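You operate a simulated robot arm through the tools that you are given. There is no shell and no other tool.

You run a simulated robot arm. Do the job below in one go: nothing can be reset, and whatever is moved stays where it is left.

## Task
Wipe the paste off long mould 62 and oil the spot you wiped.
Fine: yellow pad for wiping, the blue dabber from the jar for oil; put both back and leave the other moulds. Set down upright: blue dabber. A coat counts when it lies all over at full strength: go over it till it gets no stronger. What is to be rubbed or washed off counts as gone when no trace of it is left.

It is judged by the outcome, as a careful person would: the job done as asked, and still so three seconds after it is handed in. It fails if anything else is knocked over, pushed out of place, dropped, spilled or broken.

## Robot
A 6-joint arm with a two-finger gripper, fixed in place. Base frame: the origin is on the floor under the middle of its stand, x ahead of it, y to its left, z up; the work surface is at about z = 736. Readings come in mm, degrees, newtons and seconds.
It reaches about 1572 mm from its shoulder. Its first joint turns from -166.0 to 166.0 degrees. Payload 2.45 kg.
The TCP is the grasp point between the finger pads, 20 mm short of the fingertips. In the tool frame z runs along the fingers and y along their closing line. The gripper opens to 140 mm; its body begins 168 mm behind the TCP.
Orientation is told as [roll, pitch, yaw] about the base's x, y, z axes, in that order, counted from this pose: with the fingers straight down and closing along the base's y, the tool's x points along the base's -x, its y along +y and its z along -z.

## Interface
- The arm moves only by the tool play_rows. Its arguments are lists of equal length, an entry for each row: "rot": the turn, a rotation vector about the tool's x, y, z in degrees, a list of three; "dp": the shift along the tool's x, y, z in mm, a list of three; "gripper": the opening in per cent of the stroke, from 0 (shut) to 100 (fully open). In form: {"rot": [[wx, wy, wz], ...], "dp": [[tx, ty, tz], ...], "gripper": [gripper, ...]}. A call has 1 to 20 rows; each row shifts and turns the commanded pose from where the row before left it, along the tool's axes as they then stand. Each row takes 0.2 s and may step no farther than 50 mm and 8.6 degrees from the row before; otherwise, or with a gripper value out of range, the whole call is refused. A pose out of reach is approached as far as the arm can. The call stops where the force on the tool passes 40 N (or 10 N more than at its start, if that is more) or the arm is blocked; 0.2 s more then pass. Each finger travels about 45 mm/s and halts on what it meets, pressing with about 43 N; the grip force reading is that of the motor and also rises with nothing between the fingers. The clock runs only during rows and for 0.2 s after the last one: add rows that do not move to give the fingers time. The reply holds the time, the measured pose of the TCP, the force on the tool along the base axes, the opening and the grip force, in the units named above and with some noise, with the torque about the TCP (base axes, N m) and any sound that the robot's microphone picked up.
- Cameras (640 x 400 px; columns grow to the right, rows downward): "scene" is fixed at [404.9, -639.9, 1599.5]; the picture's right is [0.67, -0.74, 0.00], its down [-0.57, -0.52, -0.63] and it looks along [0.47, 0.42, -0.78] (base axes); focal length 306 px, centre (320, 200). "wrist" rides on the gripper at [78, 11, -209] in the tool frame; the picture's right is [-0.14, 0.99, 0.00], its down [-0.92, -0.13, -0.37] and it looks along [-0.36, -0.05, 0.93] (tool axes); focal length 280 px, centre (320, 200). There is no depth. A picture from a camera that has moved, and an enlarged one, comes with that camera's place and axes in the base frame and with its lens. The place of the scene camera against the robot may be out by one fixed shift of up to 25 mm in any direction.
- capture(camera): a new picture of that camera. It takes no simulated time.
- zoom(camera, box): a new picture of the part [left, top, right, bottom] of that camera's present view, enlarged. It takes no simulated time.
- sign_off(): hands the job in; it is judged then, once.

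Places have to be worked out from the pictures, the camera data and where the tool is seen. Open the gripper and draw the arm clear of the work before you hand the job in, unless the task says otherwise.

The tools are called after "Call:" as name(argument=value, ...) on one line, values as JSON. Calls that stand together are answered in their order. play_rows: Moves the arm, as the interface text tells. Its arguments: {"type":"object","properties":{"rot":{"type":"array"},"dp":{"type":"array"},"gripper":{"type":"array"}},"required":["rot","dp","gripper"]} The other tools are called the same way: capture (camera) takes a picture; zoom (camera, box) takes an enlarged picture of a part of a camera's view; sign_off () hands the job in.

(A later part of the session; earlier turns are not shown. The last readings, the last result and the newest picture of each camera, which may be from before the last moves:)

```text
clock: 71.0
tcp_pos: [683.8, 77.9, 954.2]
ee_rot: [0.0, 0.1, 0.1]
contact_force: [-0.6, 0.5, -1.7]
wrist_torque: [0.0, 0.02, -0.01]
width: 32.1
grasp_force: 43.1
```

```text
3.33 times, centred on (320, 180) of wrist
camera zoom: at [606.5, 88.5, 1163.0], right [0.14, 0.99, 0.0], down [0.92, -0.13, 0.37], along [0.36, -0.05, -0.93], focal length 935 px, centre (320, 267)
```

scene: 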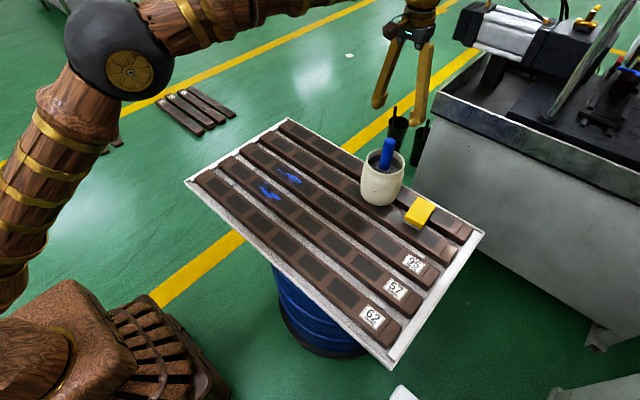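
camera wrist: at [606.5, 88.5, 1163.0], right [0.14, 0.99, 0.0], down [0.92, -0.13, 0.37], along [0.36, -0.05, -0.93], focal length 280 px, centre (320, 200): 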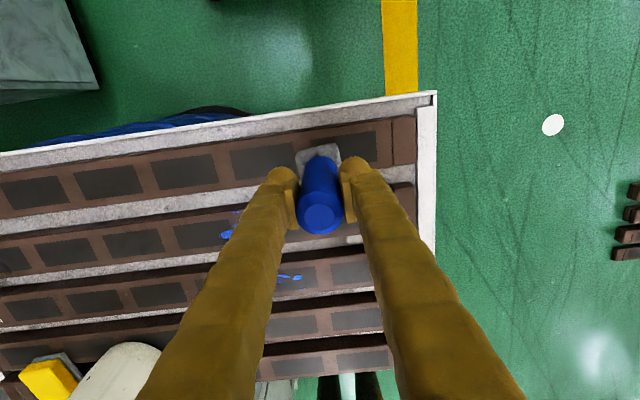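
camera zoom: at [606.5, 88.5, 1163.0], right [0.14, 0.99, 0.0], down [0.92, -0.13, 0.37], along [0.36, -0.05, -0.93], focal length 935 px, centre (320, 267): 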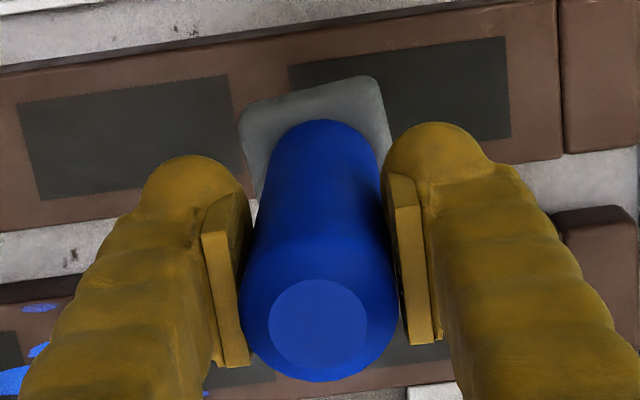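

The dabber seems to be dry, since no coat shows at all. I'll take it back over the jar to dip it in the oil.

Call:
play_rows(rot=[[0, 0, 0], [0, 0, 0], [0, 0, 0], [0, 0, 0], [0, 0, 0], [0, 0, 0], [0, 0, 0], [0, 0, 0], [0, 0, 0], [0, 0, 0], [0, 0, 0], [0, 0, 0], [0, 0, 0], [0, 0, 0], [0, 0, 0], [0, 0, 0]], dp=[[0, 0, -40], [0, 0, -40], [0, 0, -40], [-30.98, -33.98, 0], [-30.98, -33.98, 0], [-30.98, -33.98, 0], [-30.98, -33.98, 0], [-30.98, -33.98, 0], [-30.98, -33.98, 0], [-30.98, -33.98, 0], [-30.98, -33.98, 0], [-30.98, -33.98, 0], [-30.98, -33.98, 0], [-30.98, -33.98, 0], [-30.98, -33.98, 0], [0, 0, 0]], gripper=[10, 10, 10, 10, 10, 10, 10, 10, 10, 10, 10, 10, 10, 10, 10, 10])

Call:
capture(camera="wrist")

Call:
zoom(camera="scene", box=[360, 80, 430, 210])

```text
clock: 74.4
tcp_pos: [1055.4, -329.9, 1072.1]
ee_rot: [0.0, 0.0, 0.0]
contact_force: [-0.2, -0.4, -1.4]
wrist_torque: [0.0, -0.02, -0.02]
width: 32.3
grasp_force: 43.1
```

```text
taken
camera wrist: at [977.8, -320.0, 1281.6], right [0.14, 0.99, 0.0], down [0.92, -0.13, 0.37], along [0.36, -0.05, -0.93], focal length 280 px, centre (320, 200)
```

wrist: 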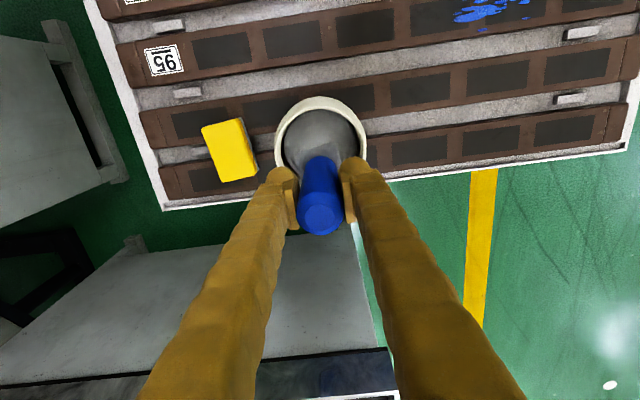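

```text
3.08 times, centred on (395, 145) of scene
camera zoom: at [404.9, -639.9, 1599.5], right [0.67, -0.74, 0.0], down [-0.57, -0.52, -0.63], along [0.47, 0.42, -0.78], focal length 943 px, centre (89, 369)
```

zoom: 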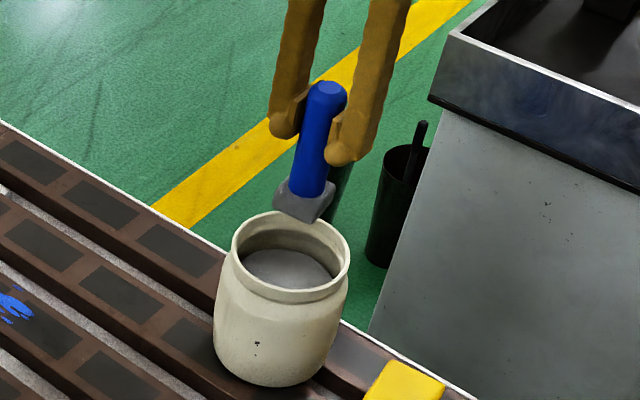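

I'll turn back to the original yaw and lower the head into the jar, stopping just above its resting height.

Call:
play_rows(rot=[[0, 0, -5], [0, 0, 0], [0, 0, 0], [0, 0, 0], [0, 0, 0], [0, 0, 0], [0, 0, 0]], dp=[[0, 0, 0], [0, 0, 20], [0, 0, 20], [0, 0, 20], [0, 0, 20], [0, 0, 15], [0, 0, 5]], gripper=[10, 10, 10, 10, 10, 10, 10])

Call:
play_rows(rot=[[0, 0, 0], [0, 0, 0], [0, 0, 0]], dp=[[0, 0, 1], [0, 0, 1], [0, 0, 1]], gripper=[10, 10, 10])

Call:
zoom(camera="scene", box=[360, 100, 430, 210])

```text
clock: 76.0
tcp_pos: [1057.0, -330.4, 971.4]
ee_rot: [-0.1, 0.1, 4.9]
contact_force: [-0.3, 0.1, -1.1]
wrist_torque: [-0.03, -0.01, -0.03]
width: 32.0
grasp_force: 43.1
```

```text
clock: 76.8
tcp_pos: [1056.4, -330.1, 970.6]
ee_rot: [0.0, 0.1, 5.1]
contact_force: [-0.1, -0.7, -1.2]
wrist_torque: [-0.01, 0.0, -0.03]
width: 32.0
grasp_force: 42.9
```

```text
3.64 times, centred on (395, 155) of scene
camera zoom: at [404.9, -639.9, 1599.5], right [0.67, -0.74, 0.0], down [-0.57, -0.52, -0.63], along [0.47, 0.42, -0.78], focal length 1114 px, centre (47, 364)
```

zoom: 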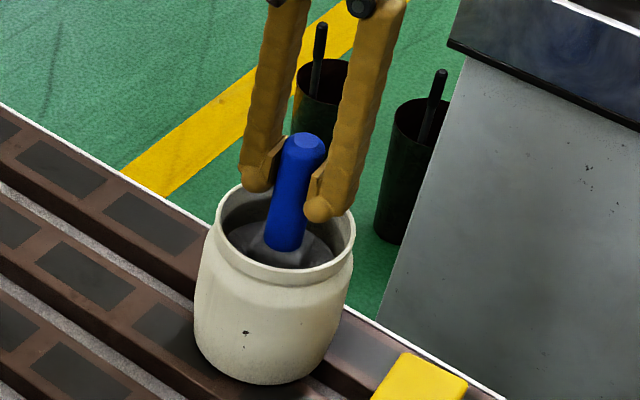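

Still free at 970. I'll step down carefully to touch the oil.

Call:
play_rows(rot=[[0, 0, 0], [0, 0, 0]], dp=[[0, 0, 1], [0, 0, 1]], gripper=[10, 10])

Call:
play_rows(rot=[[0, 0, 0], [0, 0, 0]], dp=[[0, 0, 1], [0, 0, 0]], gripper=[10, 10])

```text
clock: 77.4
tcp_pos: [1058.0, -329.5, 967.6]
ee_rot: [-0.1, 0.0, 5.0]
contact_force: [0.5, 1.0, -1.7]
wrist_torque: [0.03, 0.02, -0.01]
width: 32.3
grasp_force: 43.4
```

```text
clock: 78.0
tcp_pos: [1055.7, -330.2, 966.4]
ee_rot: [0.0, 0.0, 5.0]
contact_force: [0.5, 0.3, -1.2]
wrist_torque: [-0.01, 0.0, 0.02]
width: 31.9
grasp_force: 42.9
```

Still free near 966.5. Another millimetre at a time.

Call:
play_rows(rot=[[0, 0, 0], [0, 0, 0]], dp=[[0, 0, 1], [0, 0, 0]], gripper=[10, 10])

```text
clock: 78.6
tcp_pos: [1056.4, -328.6, 966.8]
ee_rot: [-0.1, -0.1, 5.1]
contact_force: [-2.5, 0.3, 7.4]
wrist_torque: [-0.15, 0.13, -0.05]
width: 32.2
grasp_force: 43.0
```

Touching with 7 N, which is its resting height. I'll press a bit more and dwell so it takes up oil, then lift and look.

Call:
play_rows(rot=[[0, 0, 0], [0, 0, 0], [0, 0, 0], [0, 0, 0], [0, 0, 0], [0, 0, 0], [0, 0, 0], [0, 0, 0], [0, 0, 0], [0, 0, 0]], dp=[[0, 0, 0.3], [0, 0, 0], [0, 0, 0], [0, 0, 0], [0, 0, 0], [0, 0, -3], [0, 0, 3], [0, 0, 0], [0, 0, 0], [0, 0, 0]], gripper=[10, 10, 10, 10, 10, 10, 10, 10, 10, 10])

Call:
zoom(camera="wrist", box=[250, 90, 390, 240])

Call:
zoom(camera="scene", box=[365, 130, 415, 210])

```text
clock: 80.8
tcp_pos: [1056.6, -328.9, 966.2]
ee_rot: [0.0, 0.1, 5.0]
contact_force: [-2.5, 2.5, 18.0]
wrist_torque: [-0.01, 0.04, -0.03]
width: 32.3
grasp_force: 43.4
```

```text
2.67 times, centred on (320, 165) of wrist
camera zoom: at [977.6, -326.4, 1175.5], right [0.05, 1.0, 0.0], down [0.93, -0.05, 0.37], along [0.37, -0.02, -0.93], focal length 748 px, centre (320, 293)
```

zoom: 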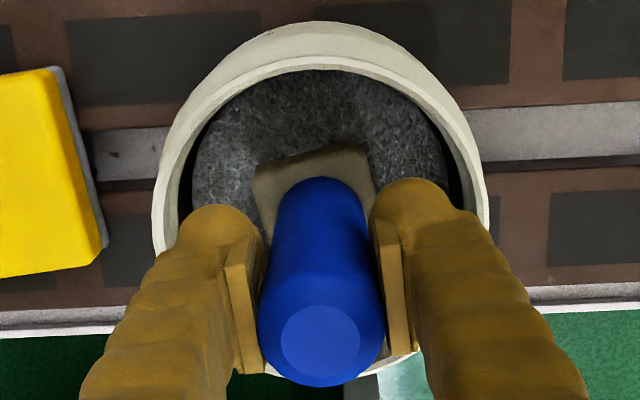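

```text
5.00 times, centred on (390, 170) of scene
camera zoom: at [404.9, -639.9, 1599.5], right [0.67, -0.74, 0.0], down [-0.57, -0.52, -0.63], along [0.47, 0.42, -0.78], focal length 1532 px, centre (-30, 350)
```

zoom: 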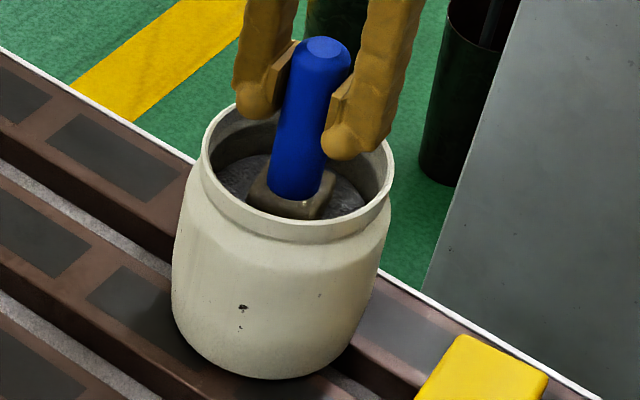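

The head has turned from grey to brownish, so it has taken up oil now. I'll dwell a moment more, then lift slowly and let any excess drain over the jar.

Call:
play_rows(rot=[[0, 0, 0], [0, 0, 0], [0, 0, 0], [0, 0, 0], [0, 0, 0], [0, 0, 0], [0, 0, 0], [0, 0, 0], [0, 0, 0], [0, 0, 0], [0, 0, 0], [0, 0, 0], [0, 0, 0], [0, 0, 0], [0, 0, 0]], dp=[[0, 0, 0], [0, 0, 0], [0, 0, 0], [0, 0, 0], [0, 0, -3], [0, 0, -8], [0, 0, -8], [0, 0, -8], [0, 0, 0], [0, 0, 0], [0, 0, 0], [0, 0, 0], [0, 0, 0], [0, 0, 0], [0, 0, 0]], gripper=[10, 10, 10, 10, 10, 10, 10, 10, 10, 10, 10, 10, 10, 10, 10])

Call:
play_rows(rot=[[0, 0, 0], [0, 0, 0], [0, 0, 0], [0, 0, 0], [0, 0, 0], [0, 0, 0], [0, 0, 0], [0, 0, 0], [0, 0, 0], [0, 0, 0]], dp=[[0, 0, -15], [0, 0, -15], [0, 0, -15], [0, 0, -15], [0, 0, -15], [0, 0, -15], [0, 0, 0], [0, 0, 0], [0, 0, 0], [0, 0, 0]], gripper=[10, 10, 10, 10, 10, 10, 10, 10, 10, 10])

Call:
zoom(camera="scene", box=[360, 80, 430, 210])

```text
clock: 84.0
tcp_pos: [1057.7, -328.6, 993.0]
ee_rot: [0.1, 0.0, 4.9]
contact_force: [-0.3, 0.1, -0.8]
wrist_torque: [0.0, 0.02, 0.03]
width: 32.1
grasp_force: 42.8
```

```text
clock: 86.2
tcp_pos: [1057.3, -330.6, 1082.7]
ee_rot: [0.0, 0.0, 5.0]
contact_force: [0.5, -0.6, -1.4]
wrist_torque: [-0.02, 0.0, 0.01]
width: 32.2
grasp_force: 43.3
```

```text
3.08 times, centred on (395, 145) of scene
camera zoom: at [404.9, -639.9, 1599.5], right [0.67, -0.74, 0.0], down [-0.57, -0.52, -0.63], along [0.47, 0.42, -0.78], focal length 943 px, centre (89, 369)
```

zoom: 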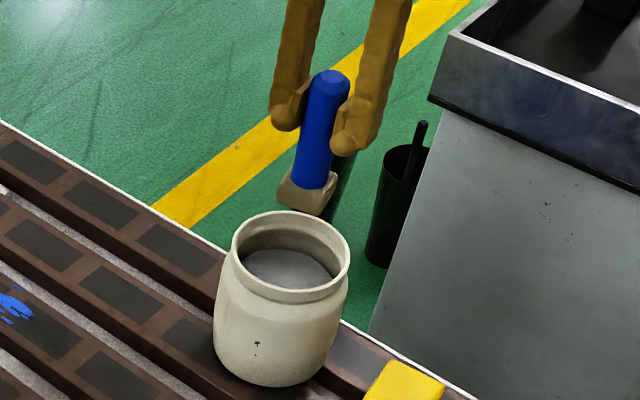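

The head is now tan with oil and does not drip. I'll carry it back over the wiped spot at yaw 0.

Call:
play_rows(rot=[[0, 0, 5], [0, 0, 0], [0, 0, 0], [0, 0, 0], [0, 0, 0], [0, 0, 0], [0, 0, 0], [0, 0, 0], [0, 0, 0], [0, 0, 0], [0, 0, 0], [0, 0, 0], [0, 0, 0], [0, 0, 0], [0, 0, 0], [0, 0, 0], [0, 0, 0]], dp=[[0, 0, 0], [37.1, 27, 0], [37.1, 27, 0], [37.1, 27, 0], [37.1, 27, 0], [37.1, 27, 0], [37.1, 27, 0], [37.1, 27, 0], [37.1, 27, 0], [37.1, 27, 0], [37.1, 27, 0], [0, 0, 40], [0, 0, 40], [0, 0, 40], [0, 0, 40], [0, 0, 30], [0, 0, 15]], gripper=[10, 10, 10, 10, 10, 10, 10, 10, 10, 10, 10, 10, 10, 10, 10, 10, 10])

Call:
zoom(camera="scene", box=[220, 160, 290, 230])

```text
clock: 89.8
tcp_pos: [685.7, -60.7, 877.0]
ee_rot: [0.0, 0.0, -0.1]
contact_force: [0.4, 0.2, -1.3]
wrist_torque: [0.0, -0.02, -0.02]
width: 32.1
grasp_force: 42.5
```

```text
5.71 times, centred on (255, 195) of scene
camera zoom: at [404.9, -639.9, 1599.5], right [0.67, -0.74, 0.0], down [-0.57, -0.52, -0.63], along [0.47, 0.42, -0.78], focal length 1751 px, centre (691, 229)
```

zoom: 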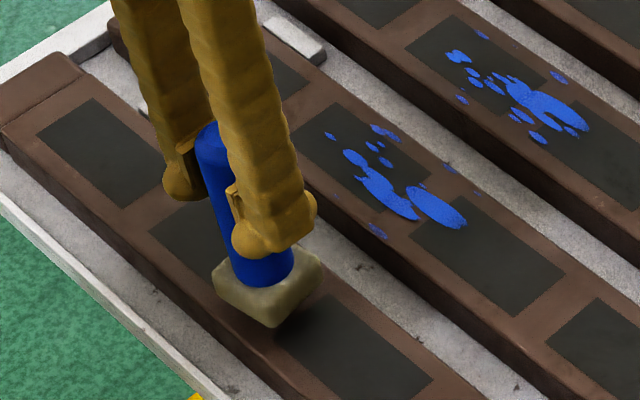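

About 14 mm above the surface. I'll lower 12 mm, then creep into contact.

Call:
play_rows(rot=[[0, 0, 0], [0, 0, 0], [0, 0, 0], [0, 0, 0], [0, 0, 0]], dp=[[0, 0, 4], [0, 0, 4], [0, 0, 3], [0, 0, 1], [0, 0, 0]], gripper=[10, 10, 10, 10, 10])

Call:
play_rows(rot=[[0, 0, 0], [0, 0, 0]], dp=[[0, 0, 1], [0, 0, 0]], gripper=[10, 10])

```text
clock: 91.0
tcp_pos: [685.4, -59.6, 866.4]
ee_rot: [0.0, 0.1, 0.0]
contact_force: [-1.0, 0.9, -1.2]
wrist_torque: [-0.01, 0.0, 0.0]
width: 32.3
grasp_force: 43.0
```

```text
clock: 91.6
tcp_pos: [685.7, -61.2, 864.2]
ee_rot: [0.0, 0.0, 0.0]
contact_force: [0.1, 0.6, -1.5]
wrist_torque: [-0.01, 0.0, -0.03]
width: 32.2
grasp_force: 43.2
```

No contact yet at about 864. One more millimetre.

Call:
play_rows(rot=[[0, 0, 0], [0, 0, 0]], dp=[[0, 0, 0.8], [0, 0, 0]], gripper=[10, 10])

```text
clock: 92.2
tcp_pos: [685.8, -59.6, 863.3]
ee_rot: [0.0, 0.0, 0.0]
contact_force: [0.6, -0.6, -1.5]
wrist_torque: [0.03, -0.01, 0.0]
width: 32.1
grasp_force: 42.8
```

Call:
play_rows(rot=[[0, 0, 0], [0, 0, 0]], dp=[[0, 0, 0.6], [0, 0, 0]], gripper=[10, 10])

```text
clock: 92.8
tcp_pos: [686.1, -59.9, 864.0]
ee_rot: [0.0, 0.0, 0.0]
contact_force: [-0.5, 0.3, -0.9]
wrist_torque: [0.02, 0.02, 0.0]
width: 32.0
grasp_force: 43.3
```

Still free. Another 0.6 mm.

Call:
play_rows(rot=[[0, 0, 0], [0, 0, 0]], dp=[[0, 0, 0.6], [0, 0, 0]], gripper=[10, 10])

```text
clock: 93.4
tcp_pos: [686.3, -59.9, 862.4]
ee_rot: [0.0, 0.1, 0.0]
contact_force: [-0.5, 0.3, -1.0]
wrist_torque: [0.04, 0.01, -0.01]
width: 31.9
grasp_force: 42.9
```

Still no force, so I'll go another 0.6 mm.

Call:
play_rows(rot=[[0, 0, 0], [0, 0, 0]], dp=[[0, 0, 0.6], [0, 0, 0]], gripper=[10, 10])

```text
clock: 94.0
tcp_pos: [686.4, -61.2, 862.3]
ee_rot: [-0.1, 0.0, 0.1]
contact_force: [-2.8, 0.7, 12.2]
wrist_torque: [-0.01, 0.07, -0.04]
width: 32.3
grasp_force: 42.7
```

Contact at 12 N. I'll stroke +y and look for the coat.

Call:
play_rows(rot=[[0, 0, 0], [0, 0, 0], [0, 0, 0], [0, 0, 0], [0, 0, 0], [0, 0, 0]], dp=[[0, 7, 0], [0, 7, 0], [0, 7, 0], [0, 7, 0], [0, 7, 0], [0, 7, 0]], gripper=[10, 10, 10, 10, 10, 10])

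Call:
zoom(camera="scene", box=[220, 170, 280, 230])

Call:
zoom(camera="wrist", box=[180, 100, 400, 220])

```text
clock: 95.2
tcp_pos: [686.7, -26.2, 861.7]
ee_rot: [0.0, -0.2, 0.0]
contact_force: [-3.4, -0.8, 9.7]
wrist_torque: [0.04, 0.17, 0.04]
width: 32.1
grasp_force: 43.2
stopped in row 6: the force on the tool passed its limit at 41 N (the readings are from after the stop); the commanded pose is now the measured one
```

```text
6.67 times, centred on (250, 200) of scene
camera zoom: at [404.9, -639.9, 1599.5], right [0.67, -0.74, 0.0], down [-0.57, -0.52, -0.63], along [0.47, 0.42, -0.78], focal length 2042 px, centre (787, 200)
```

zoom: 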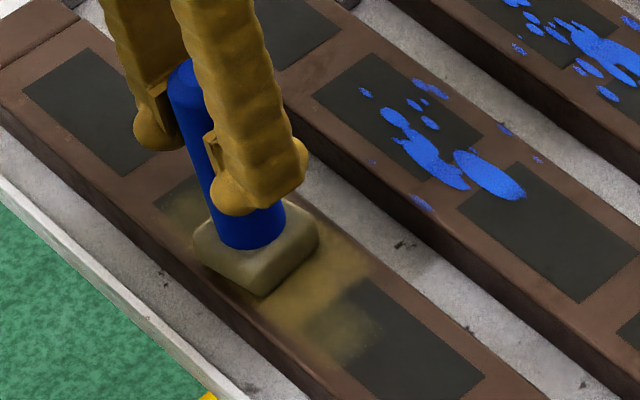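

```text
2.91 times, centred on (290, 160) of wrist
camera zoom: at [607.3, -15.5, 1071.5], right [0.14, 0.99, 0.0], down [0.92, -0.13, 0.37], along [0.37, -0.05, -0.93], focal length 816 px, centre (407, 316)
```

zoom: 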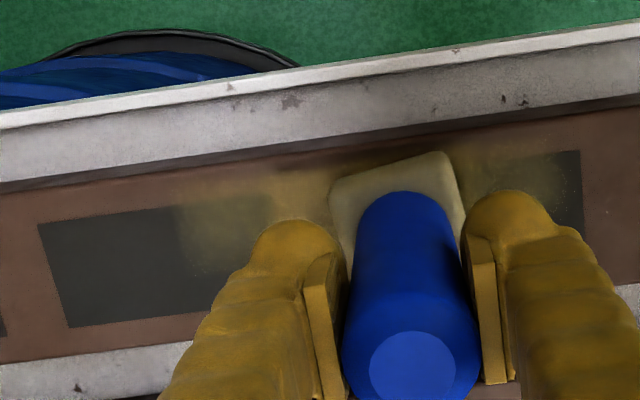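

The coat shows now as a tan film. The force spiked at the stroke's end, so I'll ease up 0.3 mm and stroke back along -y.

Call:
play_rows(rot=[[0, 0, 0], [0, 0, 0], [0, 0, 0], [0, 0, 0], [0, 0, 0], [0, 0, 0], [0, 0, 0], [0, 0, 0], [0, 0, 0], [0, 0, 0], [0, 0, 0]], dp=[[0, 0, -0.3], [0, -7, 0], [0, -7, 0], [0, -7, 0], [0, -7, 0], [0, -7, 0], [0, -7, 0], [0, -7, 0], [0, -7, 0], [0, -7, 0], [0, -7, 0]], gripper=[10, 10, 10, 10, 10, 10, 10, 10, 10, 10, 10])

Call:
zoom(camera="scene", box=[220, 170, 280, 230])

Call:
zoom(camera="wrist", box=[240, 100, 460, 220])

```text
clock: 97.7
tcp_pos: [685.1, -95.9, 862.0]
ee_rot: [0.0, -0.1, 0.1]
contact_force: [-0.2, -0.2, -1.5]
wrist_torque: [0.01, -0.01, 0.02]
width: 32.2
grasp_force: 43.1
```

```text
6.67 times, centred on (250, 200) of scene
camera zoom: at [404.9, -639.9, 1599.5], right [0.67, -0.74, 0.0], down [-0.57, -0.52, -0.63], along [0.47, 0.42, -0.78], focal length 2042 px, centre (787, 200)
```

zoom: 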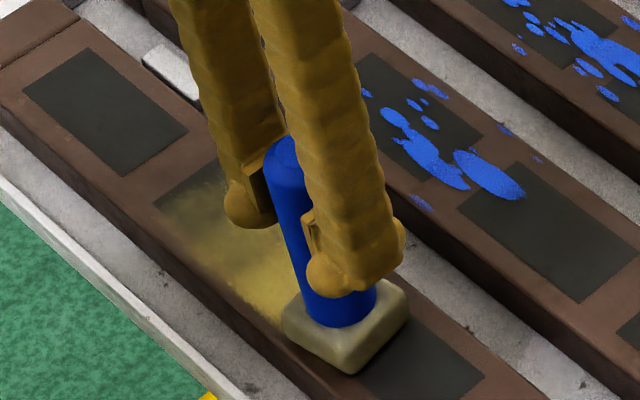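

```text
2.91 times, centred on (350, 160) of wrist
camera zoom: at [607.3, -85.3, 1071.5], right [0.14, 0.99, 0.0], down [0.92, -0.13, 0.37], along [0.37, -0.05, -0.93], focal length 816 px, centre (233, 316)
```

zoom: 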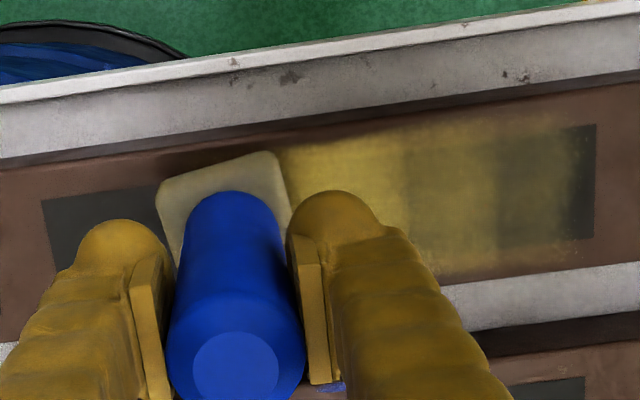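

The coat is building well, but contact was lost at this end. I'll lower 0.5 mm here and check the force.

Call:
play_rows(rot=[[0, 0, 0], [0, 0, 0]], dp=[[0, 0, 0.5], [0, 0, 0]], gripper=[10, 10])

```text
clock: 98.2
tcp_pos: [685.0, -96.5, 862.8]
ee_rot: [0.0, -0.1, 0.0]
contact_force: [-1.0, -1.5, 7.5]
wrist_torque: [0.01, -0.03, 0.02]
width: 31.7
grasp_force: 43.1
```

7.5 N is good. I'll stroke slightly further -y, then back +y to the middle.

Call:
play_rows(rot=[[0, 0, 0], [0, 0, 0], [0, 0, 0], [0, 0, 0], [0, 0, 0], [0, 0, 0], [0, 0, 0], [0, 0, 0]], dp=[[0, -6, 0], [0, -6, 0], [0, 8, 0], [0, 8, 0], [0, 8, 0], [0, 8, 0], [0, 8, 0], [0, 8, 0]], gripper=[10, 10, 10, 10, 10, 10, 10, 10])

Call:
play_rows(rot=[[0, 0, 0], [0, 0, 0], [0, 0, 0], [0, 0, 0], [0, 0, 0], [0, 0, 0]], dp=[[0, 8, 0], [0, 8, 0], [0, 8, 0], [0, 8, 0], [0, 8, 0], [0, 4, 0]], gripper=[10, 10, 10, 10, 10, 10])

Call:
zoom(camera="scene", box=[220, 170, 280, 230])

```text
clock: 100.0
tcp_pos: [686.4, -60.1, 862.8]
ee_rot: [0.0, -0.2, 0.0]
contact_force: [1.1, -14.2, 20.9]
wrist_torque: [-0.86, -0.17, -0.02]
width: 32.2
grasp_force: 42.7
```

```text
clock: 100.9
tcp_pos: [686.5, -34.8, 862.3]
ee_rot: [-0.1, -0.1, 0.0]
contact_force: [-4.5, -2.5, 9.4]
wrist_torque: [-0.05, 0.22, 0.05]
width: 32.1
grasp_force: 42.9
stopped in row 4: the force on the tool passed its limit at 40 N (the readings are from after the stop); the commanded pose is now the measured one
```

```text
6.67 times, centred on (250, 200) of scene
camera zoom: at [404.9, -639.9, 1599.5], right [0.67, -0.74, 0.0], down [-0.57, -0.52, -0.63], along [0.47, 0.42, -0.78], focal length 2042 px, centre (787, 200)
```

zoom: 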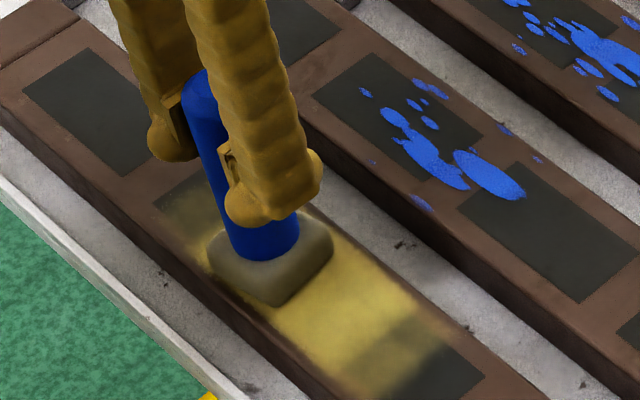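

The film is deepening but the head is greying as its oil is used up. I'll finish this pass to the +y end with a slight upward trim, then stroke back.

Call:
play_rows(rot=[[0, 0, 0], [0, 0, 0], [0, 0, 0], [0, 0, 0], [0, 0, 0], [0, 0, 0], [0, 0, 0], [0, 0, 0], [0, 0, 0], [0, 0, 0], [0, 0, 0], [0, 0, 0]], dp=[[0, 7, -0.1], [0, 7, -0.1], [0, 4, -0.1], [0, -8, 0.1], [0, -8, 0.1], [0, -8, 0.05], [0, -8, 0.05], [0, -8, 0.05], [0, -8, 0.05], [0, -8, 0.05], [0, -8, 0.05], [0, -8, 0.05]], gripper=[10, 10, 10, 10, 10, 10, 10, 10, 10, 10, 10, 10])

Call:
zoom(camera="scene", box=[220, 170, 280, 230])

Call:
zoom(camera="wrist", box=[240, 100, 460, 220])

```text
clock: 103.5
tcp_pos: [686.2, -89.4, 861.8]
ee_rot: [0.0, -0.2, 0.1]
contact_force: [-0.2, 11.0, 15.3]
wrist_torque: [0.56, 0.07, 0.01]
width: 32.2
grasp_force: 42.9
```

```text
6.67 times, centred on (250, 200) of scene
camera zoom: at [404.9, -639.9, 1599.5], right [0.67, -0.74, 0.0], down [-0.57, -0.52, -0.63], along [0.47, 0.42, -0.78], focal length 2042 px, centre (787, 200)
```

zoom: 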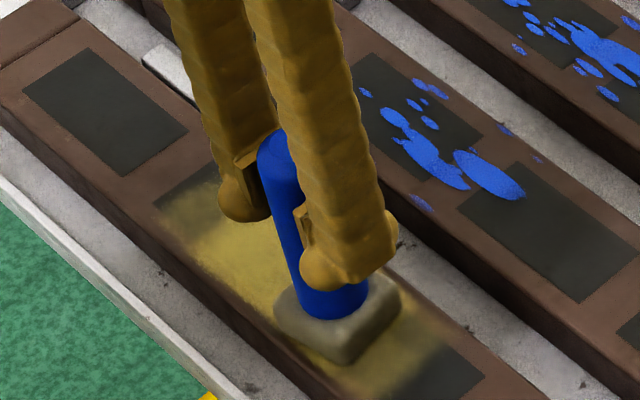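

```text
2.91 times, centred on (350, 160) of wrist
camera zoom: at [607.4, -79.3, 1070.6], right [0.14, 0.99, 0.0], down [0.92, -0.13, 0.37], along [0.37, -0.05, -0.93], focal length 816 px, centre (233, 316)
```

zoom: 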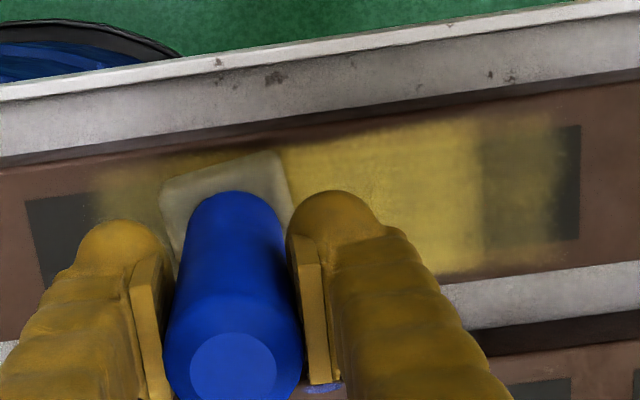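

The head looks nearly spent. I'll lift, view the coat on the way, and go back to the jar for more oil.

Call:
play_rows(rot=[[0, 0, 0], [0, 0, 0], [0, 0, 0], [0, 0, 0], [0, 0, 0], [0, 0, 0], [0, 0, 0]], dp=[[0, 0, -10], [0, 0, -40], [0, 0, -45], [0, 0, -45], [0, 0, -45], [-35, -25, -35], [-37, -27, 0]], gripper=[10, 10, 10, 10, 10, 10, 10])

Call:
zoom(camera="scene", box=[220, 170, 280, 230])

Call:
capture(camera="wrist")

Call:
zoom(camera="wrist", box=[280, 60, 440, 160])

```text
refused: row 6 steps farther than a row can; nothing moved
```

```text
6.67 times, centred on (250, 200) of scene
camera zoom: at [404.9, -639.9, 1599.5], right [0.67, -0.74, 0.0], down [-0.57, -0.52, -0.63], along [0.47, 0.42, -0.78], focal length 2042 px, centre (787, 200)
```

zoom: 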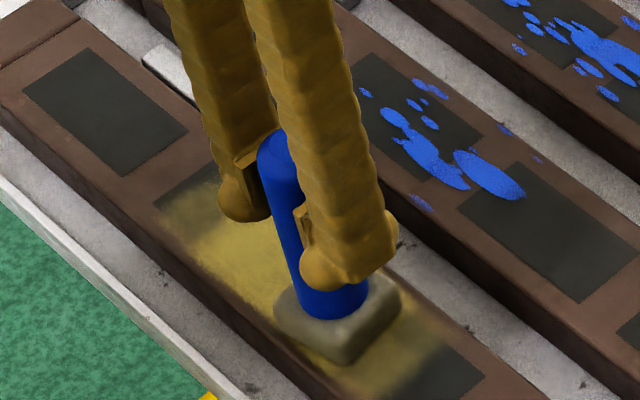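

```text
taken
camera wrist: at [607.4, -79.3, 1070.6], right [0.14, 0.99, 0.0], down [0.92, -0.13, 0.37], along [0.37, -0.05, -0.93], focal length 280 px, centre (320, 200)
```

wrist: 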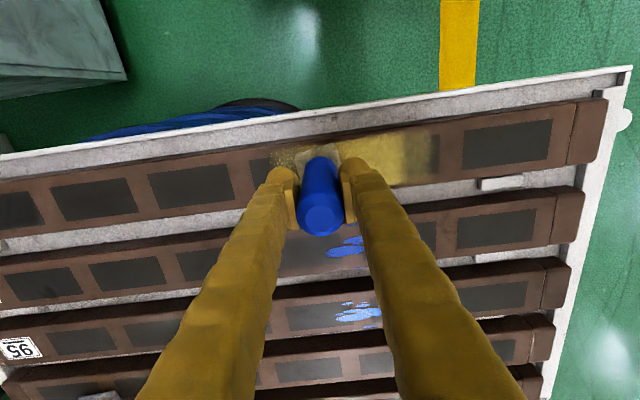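

```text
4.00 times, centred on (360, 110) of wrist
camera zoom: at [607.4, -79.3, 1070.6], right [0.14, 0.99, 0.0], down [0.92, -0.13, 0.37], along [0.37, -0.05, -0.93], focal length 1122 px, centre (160, 560)
```

zoom: 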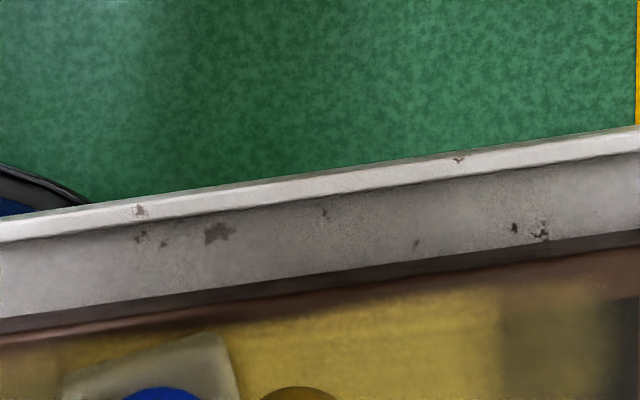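

That call was refused because one row stepped too far. I'll redo the lift with shorter rows.

Call:
play_rows(rot=[[0, 0, 0], [0, 0, 0], [0, 0, 0], [0, 0, 0], [0, 0, 0], [0, 0, 0], [0, 0, 0], [0, 0, 0]], dp=[[0, 0, -10], [0, 0, -40], [0, 0, -45], [0, 0, -45], [0, 0, -45], [0, 0, -25], [-37, -27, 0], [-37, -27, 0]], gripper=[10, 10, 10, 10, 10, 10, 10, 10])

Call:
zoom(camera="scene", box=[220, 170, 280, 230])

Call:
capture(camera="wrist")

Call:
zoom(camera="wrist", box=[280, 60, 440, 160])

```text
clock: 105.3
tcp_pos: [759.5, -144.8, 1071.4]
ee_rot: [-0.1, -0.1, 0.0]
contact_force: [0.5, -0.7, -0.2]
wrist_torque: [0.0, -0.01, 0.02]
width: 32.0
grasp_force: 42.7
```

```text
6.67 times, centred on (250, 200) of scene
camera zoom: at [404.9, -639.9, 1599.5], right [0.67, -0.74, 0.0], down [-0.57, -0.52, -0.63], along [0.47, 0.42, -0.78], focal length 2042 px, centre (787, 200)
```

zoom: 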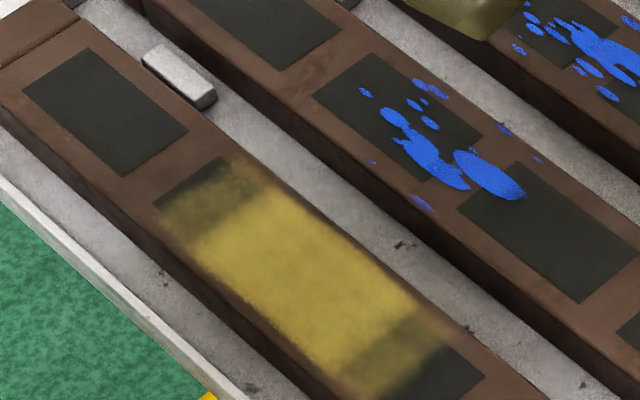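

```text
taken
camera wrist: at [680.3, -133.5, 1280.8], right [0.14, 0.99, 0.0], down [0.92, -0.13, 0.37], along [0.37, -0.05, -0.93], focal length 280 px, centre (320, 200)
```

wrist: 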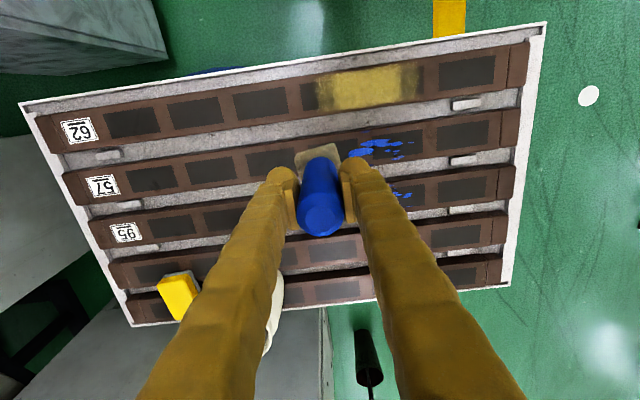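

```text
4.00 times, centred on (360, 110) of wrist
camera zoom: at [680.3, -133.5, 1280.8], right [0.14, 0.99, 0.0], down [0.92, -0.13, 0.37], along [0.37, -0.05, -0.93], focal length 1122 px, centre (160, 560)
```

zoom: 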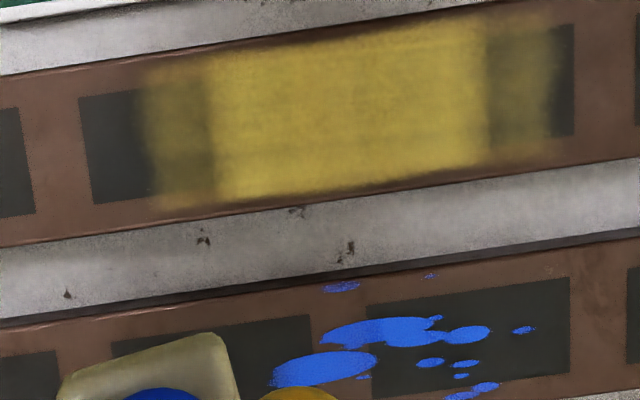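

The coat is strong over about x 668–714, y -110 to +4. I want it a bit wider in x and to make sure it's at full strength, so I'll re-dip first.

Call:
play_rows(rot=[[0, 0, 0], [0, 0, 0], [0, 0, 0], [0, 0, 0], [0, 0, 0], [0, 0, 0], [0, 0, 0], [0, 0, 0], [0, 0, -5]], dp=[[-37.06, -23.1, 0], [-37.06, -23.1, 0], [-37.06, -23.1, 0], [-37.06, -23.1, 0], [-37.06, -23.1, 0], [-37.06, -23.1, 0], [-37.06, -23.1, 0], [-37.06, -23.1, 0], [0, 0, 0]], gripper=[10, 10, 10, 10, 10, 10, 10, 10, 10])

Call:
capture(camera="wrist")

Call:
zoom(camera="scene", box=[360, 80, 430, 210])

```text
clock: 107.3
tcp_pos: [1056.0, -328.2, 1072.7]
ee_rot: [-0.1, 0.0, 5.0]
contact_force: [0.8, 0.2, -1.5]
wrist_torque: [-0.01, 0.01, -0.01]
width: 32.0
grasp_force: 42.6
```

```text
taken
camera wrist: at [976.6, -324.6, 1281.8], right [0.05, 1.0, 0.0], down [0.93, -0.05, 0.37], along [0.37, -0.02, -0.93], focal length 280 px, centre (320, 200)
```

wrist: 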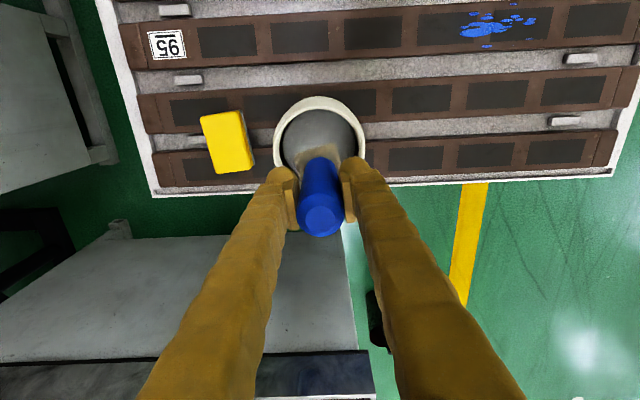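

```text
3.08 times, centred on (395, 145) of scene
camera zoom: at [404.9, -639.9, 1599.5], right [0.67, -0.74, 0.0], down [-0.57, -0.52, -0.63], along [0.47, 0.42, -0.78], focal length 943 px, centre (89, 369)
```

zoom: 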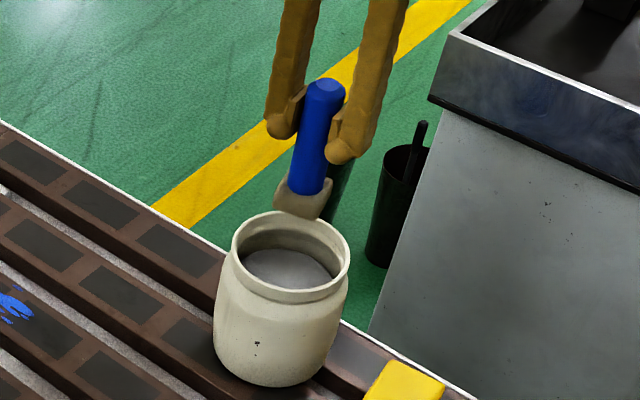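

Centred over the jar again. I'll trim 1.3 mm in y and lower to just above the oil.

Call:
play_rows(rot=[[0, 0, 0], [0, 0, 0], [0, 0, 0], [0, 0, 0], [0, 0, 0], [0, 0, 0]], dp=[[0, -1.3, 20], [0, 0, 20], [0, 0, 20], [0, 0, 20], [0, 0, 15], [0, 0, 9]], gripper=[10, 10, 10, 10, 10, 10])

Call:
play_rows(rot=[[0, 0, 0], [0, 0, 0], [0, 0, 0]], dp=[[0, 0, 1], [0, 0, 0.5], [0, 0, 0]], gripper=[10, 10, 10])

```text
clock: 108.7
tcp_pos: [1057.3, -330.1, 967.5]
ee_rot: [-0.2, -0.1, 5.0]
contact_force: [-0.3, -0.6, -1.6]
wrist_torque: [0.04, 0.0, -0.03]
width: 32.1
grasp_force: 43.4
```

```text
clock: 109.5
tcp_pos: [1056.9, -329.9, 967.1]
ee_rot: [-0.1, 0.0, 5.0]
contact_force: [0.3, 0.4, -1.4]
wrist_torque: [0.0, 0.01, -0.01]
width: 32.2
grasp_force: 42.8
```

Call:
play_rows(rot=[[0, 0, 0], [0, 0, 0], [0, 0, 0]], dp=[[0, 0, 0.8], [0, 0, 0], [0, 0, 0]], gripper=[10, 10, 10])

```text
clock: 110.3
tcp_pos: [1057.4, -331.1, 965.8]
ee_rot: [-0.1, -0.1, 5.0]
contact_force: [0.2, 0.3, -0.4]
wrist_torque: [-0.01, 0.01, 0.02]
width: 32.3
grasp_force: 42.8
```

Not yet touching. I'll go down 0.6 mm more.

Call:
play_rows(rot=[[0, 0, 0], [0, 0, 0], [0, 0, 0]], dp=[[0, 0, 0.6], [0, 0, 0], [0, 0, 0]], gripper=[10, 10, 10])

```text
clock: 111.1
tcp_pos: [1056.8, -330.8, 966.0]
ee_rot: [-0.2, -0.2, 5.0]
contact_force: [0.4, 1.5, 4.1]
wrist_torque: [-0.05, 0.0, 0.02]
width: 32.0
grasp_force: 43.1
```

Touching at 4 N. I'll press a touch and dwell two seconds to load it fully.

Call:
play_rows(rot=[[0, 0, 0], [0, 0, 0], [0, 0, 0], [0, 0, 0], [0, 0, 0], [0, 0, 0], [0, 0, 0], [0, 0, 0], [0, 0, 0], [0, 0, 0], [0, 0, 0], [0, 0, 0]], dp=[[0, 0, 0.25], [0, 0, 0], [0, 0, 0], [0, 0, 0], [0, 0, 0], [0, 0, 0], [0, 0, 0], [0, 0, 0], [0, 0, 0], [0, 0, 0], [0, 0, 0], [0, 0, 0]], gripper=[10, 10, 10, 10, 10, 10, 10, 10, 10, 10, 10, 10])

Call:
zoom(camera="scene", box=[365, 130, 415, 210])

```text
clock: 113.7
tcp_pos: [1056.1, -330.6, 966.0]
ee_rot: [-0.1, -0.1, 5.0]
contact_force: [0.5, 1.2, 14.0]
wrist_torque: [-0.01, -0.09, 0.03]
width: 32.1
grasp_force: 43.0
```

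```text
5.00 times, centred on (390, 170) of scene
camera zoom: at [404.9, -639.9, 1599.5], right [0.67, -0.74, 0.0], down [-0.57, -0.52, -0.63], along [0.47, 0.42, -0.78], focal length 1532 px, centre (-30, 350)
```

zoom: 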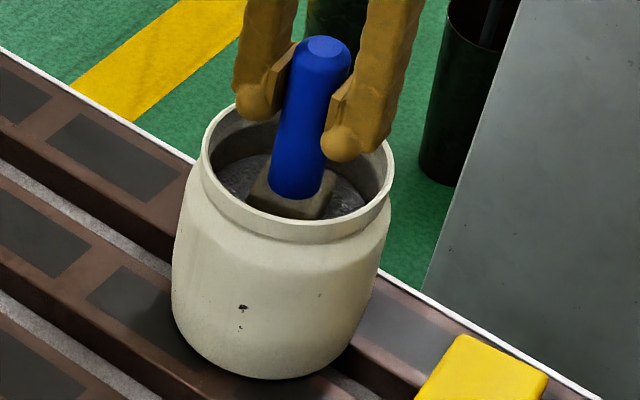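

Loaded again. I'll lift slowly, let it drain briefly, and carry it back to the spot at x≈700 for the far side of the strip.

Call:
play_rows(rot=[[0, 0, 0], [0, 0, 0], [0, 0, 0], [0, 0, 0], [0, 0, 0], [0, 0, 0], [0, 0, 0], [0, 0, 0], [0, 0, 0], [0, 0, 0], [0, 0, 0], [0, 0, 0], [0, 0, 0], [0, 0, 0], [0, 0, 0], [0, 0, 0]], dp=[[0, 0, -3], [0, 0, -8], [0, 0, -8], [0, 0, -8], [0, 0, 0], [0, 0, 0], [0, 0, 0], [0, 0, -15], [0, 0, -15], [0, 0, -15], [0, 0, -15], [0, 0, -15], [0, 0, -15], [0, 0, 0], [0, 0, 0], [0, 0, 0]], gripper=[10, 10, 10, 10, 10, 10, 10, 10, 10, 10, 10, 10, 10, 10, 10, 10])

Call:
play_rows(rot=[[0, 0, 5], [0, 0, 0], [0, 0, 0], [0, 0, 0], [0, 0, 0], [0, 0, 0], [0, 0, 0], [0, 0, 0], [0, 0, 0], [0, 0, 0], [0, 0, 0], [0, 0, 0], [0, 0, 0], [0, 0, 0], [0, 0, 0], [0, 0, 0], [0, 0, 0]], dp=[[0, 0, 0], [35.65, 27, 0], [35.65, 27, 0], [35.65, 27, 0], [35.65, 27, 0], [35.65, 27, 0], [35.65, 27, 0], [35.65, 27, 0], [35.65, 27, 0], [35.65, 27, 0], [35.65, 27, 0], [0, 0, 40], [0, 0, 40], [0, 0, 40], [0, 0, 40], [0, 0, 30], [0, 0, 15]], gripper=[10, 10, 10, 10, 10, 10, 10, 10, 10, 10, 10, 10, 10, 10, 10, 10, 10])

Call:
zoom(camera="scene", box=[220, 160, 290, 230])

```text
clock: 117.1
tcp_pos: [1055.4, -329.4, 1082.2]
ee_rot: [0.0, -0.2, 5.0]
contact_force: [0.8, 0.1, -0.5]
wrist_torque: [0.0, 0.01, 0.01]
width: 32.1
grasp_force: 43.0
```

```text
clock: 120.7
tcp_pos: [702.7, -60.4, 877.3]
ee_rot: [0.0, -0.2, -0.1]
contact_force: [-0.2, -0.8, -1.2]
wrist_torque: [0.01, 0.0, -0.02]
width: 32.1
grasp_force: 42.7
```

```text
5.71 times, centred on (255, 195) of scene
camera zoom: at [404.9, -639.9, 1599.5], right [0.67, -0.74, 0.0], down [-0.57, -0.52, -0.63], along [0.47, 0.42, -0.78], focal length 1751 px, centre (691, 229)
```

zoom: 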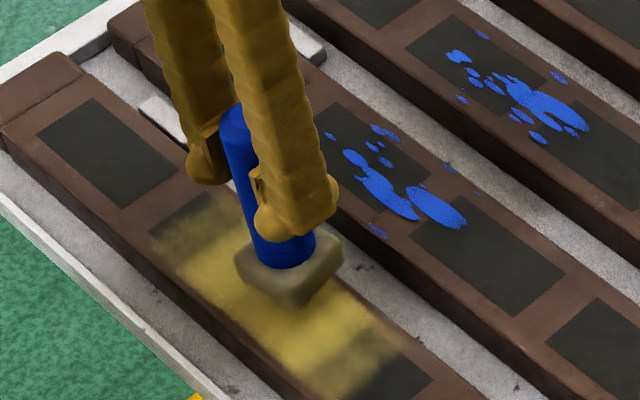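

At x≈702 the head stays within mould 62's top. I'll lower into contact.

Call:
play_rows(rot=[[0, 0, 0], [0, 0, 0], [0, 0, 0], [0, 0, 0], [0, 0, 0]], dp=[[1, 0, 5], [0, 0, 4], [0, 0, 3], [0, 0, 1.5], [0, 0, 0]], gripper=[10, 10, 10, 10, 10])

Call:
play_rows(rot=[[0, 0, 0], [0, 0, 0]], dp=[[0, 0, 0.7], [0, 0, 0]], gripper=[10, 10])

```text
clock: 121.9
tcp_pos: [700.5, -58.7, 862.9]
ee_rot: [0.0, -0.1, 0.0]
contact_force: [0.1, -0.2, -1.0]
wrist_torque: [-0.03, -0.02, 0.02]
width: 32.1
grasp_force: 43.4
```

```text
clock: 122.5
tcp_pos: [699.8, -60.7, 862.5]
ee_rot: [0.0, -0.1, 0.0]
contact_force: [-0.8, 0.3, -0.8]
wrist_torque: [-0.04, 0.02, -0.01]
width: 32.2
grasp_force: 43.0
```

No contact yet. I'll creep down another 0.6 mm.

Call:
play_rows(rot=[[0, 0, 0], [0, 0, 0]], dp=[[0, 0, 0.6], [0, 0, 0]], gripper=[10, 10])

```text
clock: 123.1
tcp_pos: [699.6, -60.0, 862.3]
ee_rot: [0.1, -0.1, 0.0]
contact_force: [0.0, -0.8, -1.6]
wrist_torque: [0.0, 0.0, 0.01]
width: 32.1
grasp_force: 43.1
```

Call:
play_rows(rot=[[0, 0, 0], [0, 0, 0]], dp=[[0, 0, 0.5], [0, 0, 0]], gripper=[10, 10])

```text
clock: 123.7
tcp_pos: [700.1, -59.8, 860.8]
ee_rot: [0.0, -0.2, 0.0]
contact_force: [-1.9, 1.9, 8.1]
wrist_torque: [0.05, 0.05, -0.03]
width: 32.0
grasp_force: 42.6
```

8 N. I'll stroke -y to the end of the strip at this x.

Call:
play_rows(rot=[[0, 0, 0], [0, 0, 0], [0, 0, 0], [0, 0, 0], [0, 0, 0], [0, 0, 0]], dp=[[0, -7, 0], [0, -7, 0], [0, -7, 0], [0, -7, 0], [0, -7, 0], [0, -7, 0]], gripper=[10, 10, 10, 10, 10, 10])

Call:
play_rows(rot=[[0, 0, 0], [0, 0, 0], [0, 0, 0], [0, 0, 0], [0, 0, 0], [0, 0, 0]], dp=[[0, 7, 0], [0, 7, 0], [0, 7, -0.05], [0, 7, -0.05], [0, 7, -0.05], [0, 7, -0.05]], gripper=[10, 10, 10, 10, 10, 10])

Call:
zoom(camera="scene", box=[220, 170, 280, 230])

```text
clock: 125.1
tcp_pos: [700.6, -102.6, 862.4]
ee_rot: [0.1, -0.3, -0.1]
contact_force: [0.1, 16.2, 20.1]
wrist_torque: [0.92, 0.05, 0.0]
width: 32.3
grasp_force: 43.2
```

```text
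clock: 126.5
tcp_pos: [700.3, -59.2, 861.5]
ee_rot: [0.0, -0.1, 0.0]
contact_force: [-0.6, -0.7, -1.0]
wrist_torque: [-0.02, 0.02, 0.02]
width: 32.0
grasp_force: 43.0
```

```text
6.67 times, centred on (250, 200) of scene
camera zoom: at [404.9, -639.9, 1599.5], right [0.67, -0.74, 0.0], down [-0.57, -0.52, -0.63], along [0.47, 0.42, -0.78], focal length 2042 px, centre (787, 200)
```

zoom: 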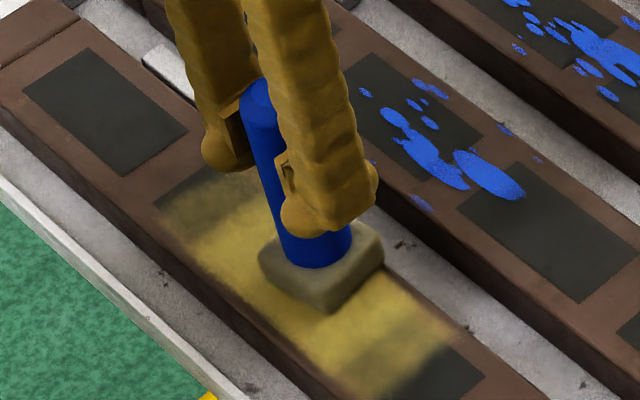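

Contact eased off at the middle. I'll lower 0.25 mm and continue to the +y end.

Call:
play_rows(rot=[[0, 0, 0], [0, 0, 0], [0, 0, 0], [0, 0, 0], [0, 0, 0], [0, 0, 0]], dp=[[0, 0, 0.25], [0, 8, 0], [0, 8, 0], [0, 8, 0], [0, 8, 0], [0, 8, 0]], gripper=[10, 10, 10, 10, 10, 10])

Call:
zoom(camera="scene", box=[220, 170, 280, 230])

```text
clock: 127.9
tcp_pos: [699.8, -20.4, 860.8]
ee_rot: [0.1, 0.0, -0.1]
contact_force: [0.3, 0.3, -0.2]
wrist_torque: [-0.02, 0.0, 0.03]
width: 32.2
grasp_force: 43.2
```

```text
6.67 times, centred on (250, 200) of scene
camera zoom: at [404.9, -639.9, 1599.5], right [0.67, -0.74, 0.0], down [-0.57, -0.52, -0.63], along [0.47, 0.42, -0.78], focal length 2042 px, centre (787, 200)
```

zoom: 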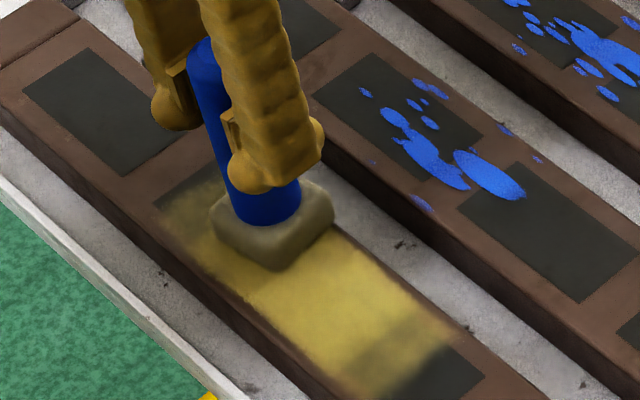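

Force is about zero at this end, so I'll lower 0.4 mm and stroke back the full length.

Call:
play_rows(rot=[[0, 0, 0], [0, 0, 0]], dp=[[0, 0, 0.4], [0, 0, 0]], gripper=[10, 10])

Call:
play_rows(rot=[[0, 0, 0], [0, 0, 0], [0, 0, 0], [0, 0, 0], [0, 0, 0], [0, 0, 0], [0, 0, 0], [0, 0, 0], [0, 0, 0], [0, 0, 0], [0, 0, 0]], dp=[[0, -8, 0], [0, -8, 0], [0, -8, 0], [0, -8, 0], [0, -8, 0], [0, -8, 0], [0, -8, 0], [0, -8, 0], [0, -8, 0], [0, -8, 0], [0, -4, 0]], gripper=[10, 10, 10, 10, 10, 10, 10, 10, 10, 10, 10])

Call:
zoom(camera="scene", box=[220, 170, 280, 230])

Call:
zoom(camera="wrist", box=[240, 80, 460, 220])

```text
clock: 128.5
tcp_pos: [699.3, -19.9, 861.0]
ee_rot: [0.1, -0.1, 0.0]
contact_force: [-2.0, -1.2, 5.9]
wrist_torque: [-0.01, 0.07, 0.04]
width: 32.1
grasp_force: 42.7
```

```text
clock: 130.9
tcp_pos: [701.6, -104.8, 861.4]
ee_rot: [0.1, 0.0, 0.0]
contact_force: [0.4, 11.1, 13.9]
wrist_torque: [0.63, 0.01, 0.0]
width: 31.9
grasp_force: 43.4
```

```text
6.67 times, centred on (250, 200) of scene
camera zoom: at [404.9, -639.9, 1599.5], right [0.67, -0.74, 0.0], down [-0.57, -0.52, -0.63], along [0.47, 0.42, -0.78], focal length 2042 px, centre (787, 200)
```

zoom: 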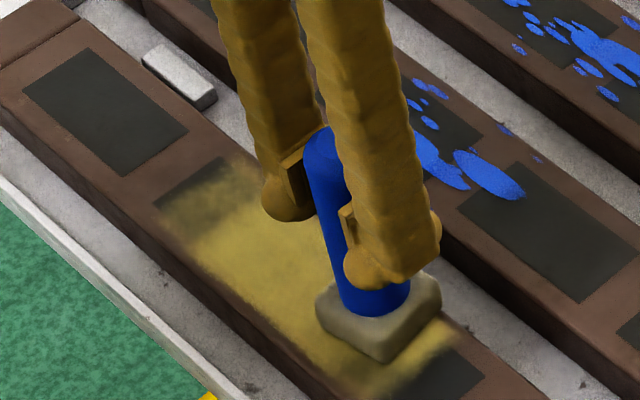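

```text
2.86 times, centred on (350, 150) of wrist
camera zoom: at [621.4, -93.4, 1070.0], right [0.14, 0.99, 0.0], down [0.92, -0.13, 0.37], along [0.37, -0.05, -0.93], focal length 801 px, centre (234, 343)
```

zoom: 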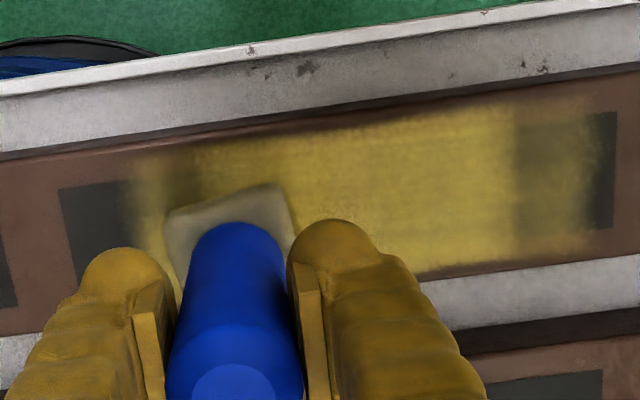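

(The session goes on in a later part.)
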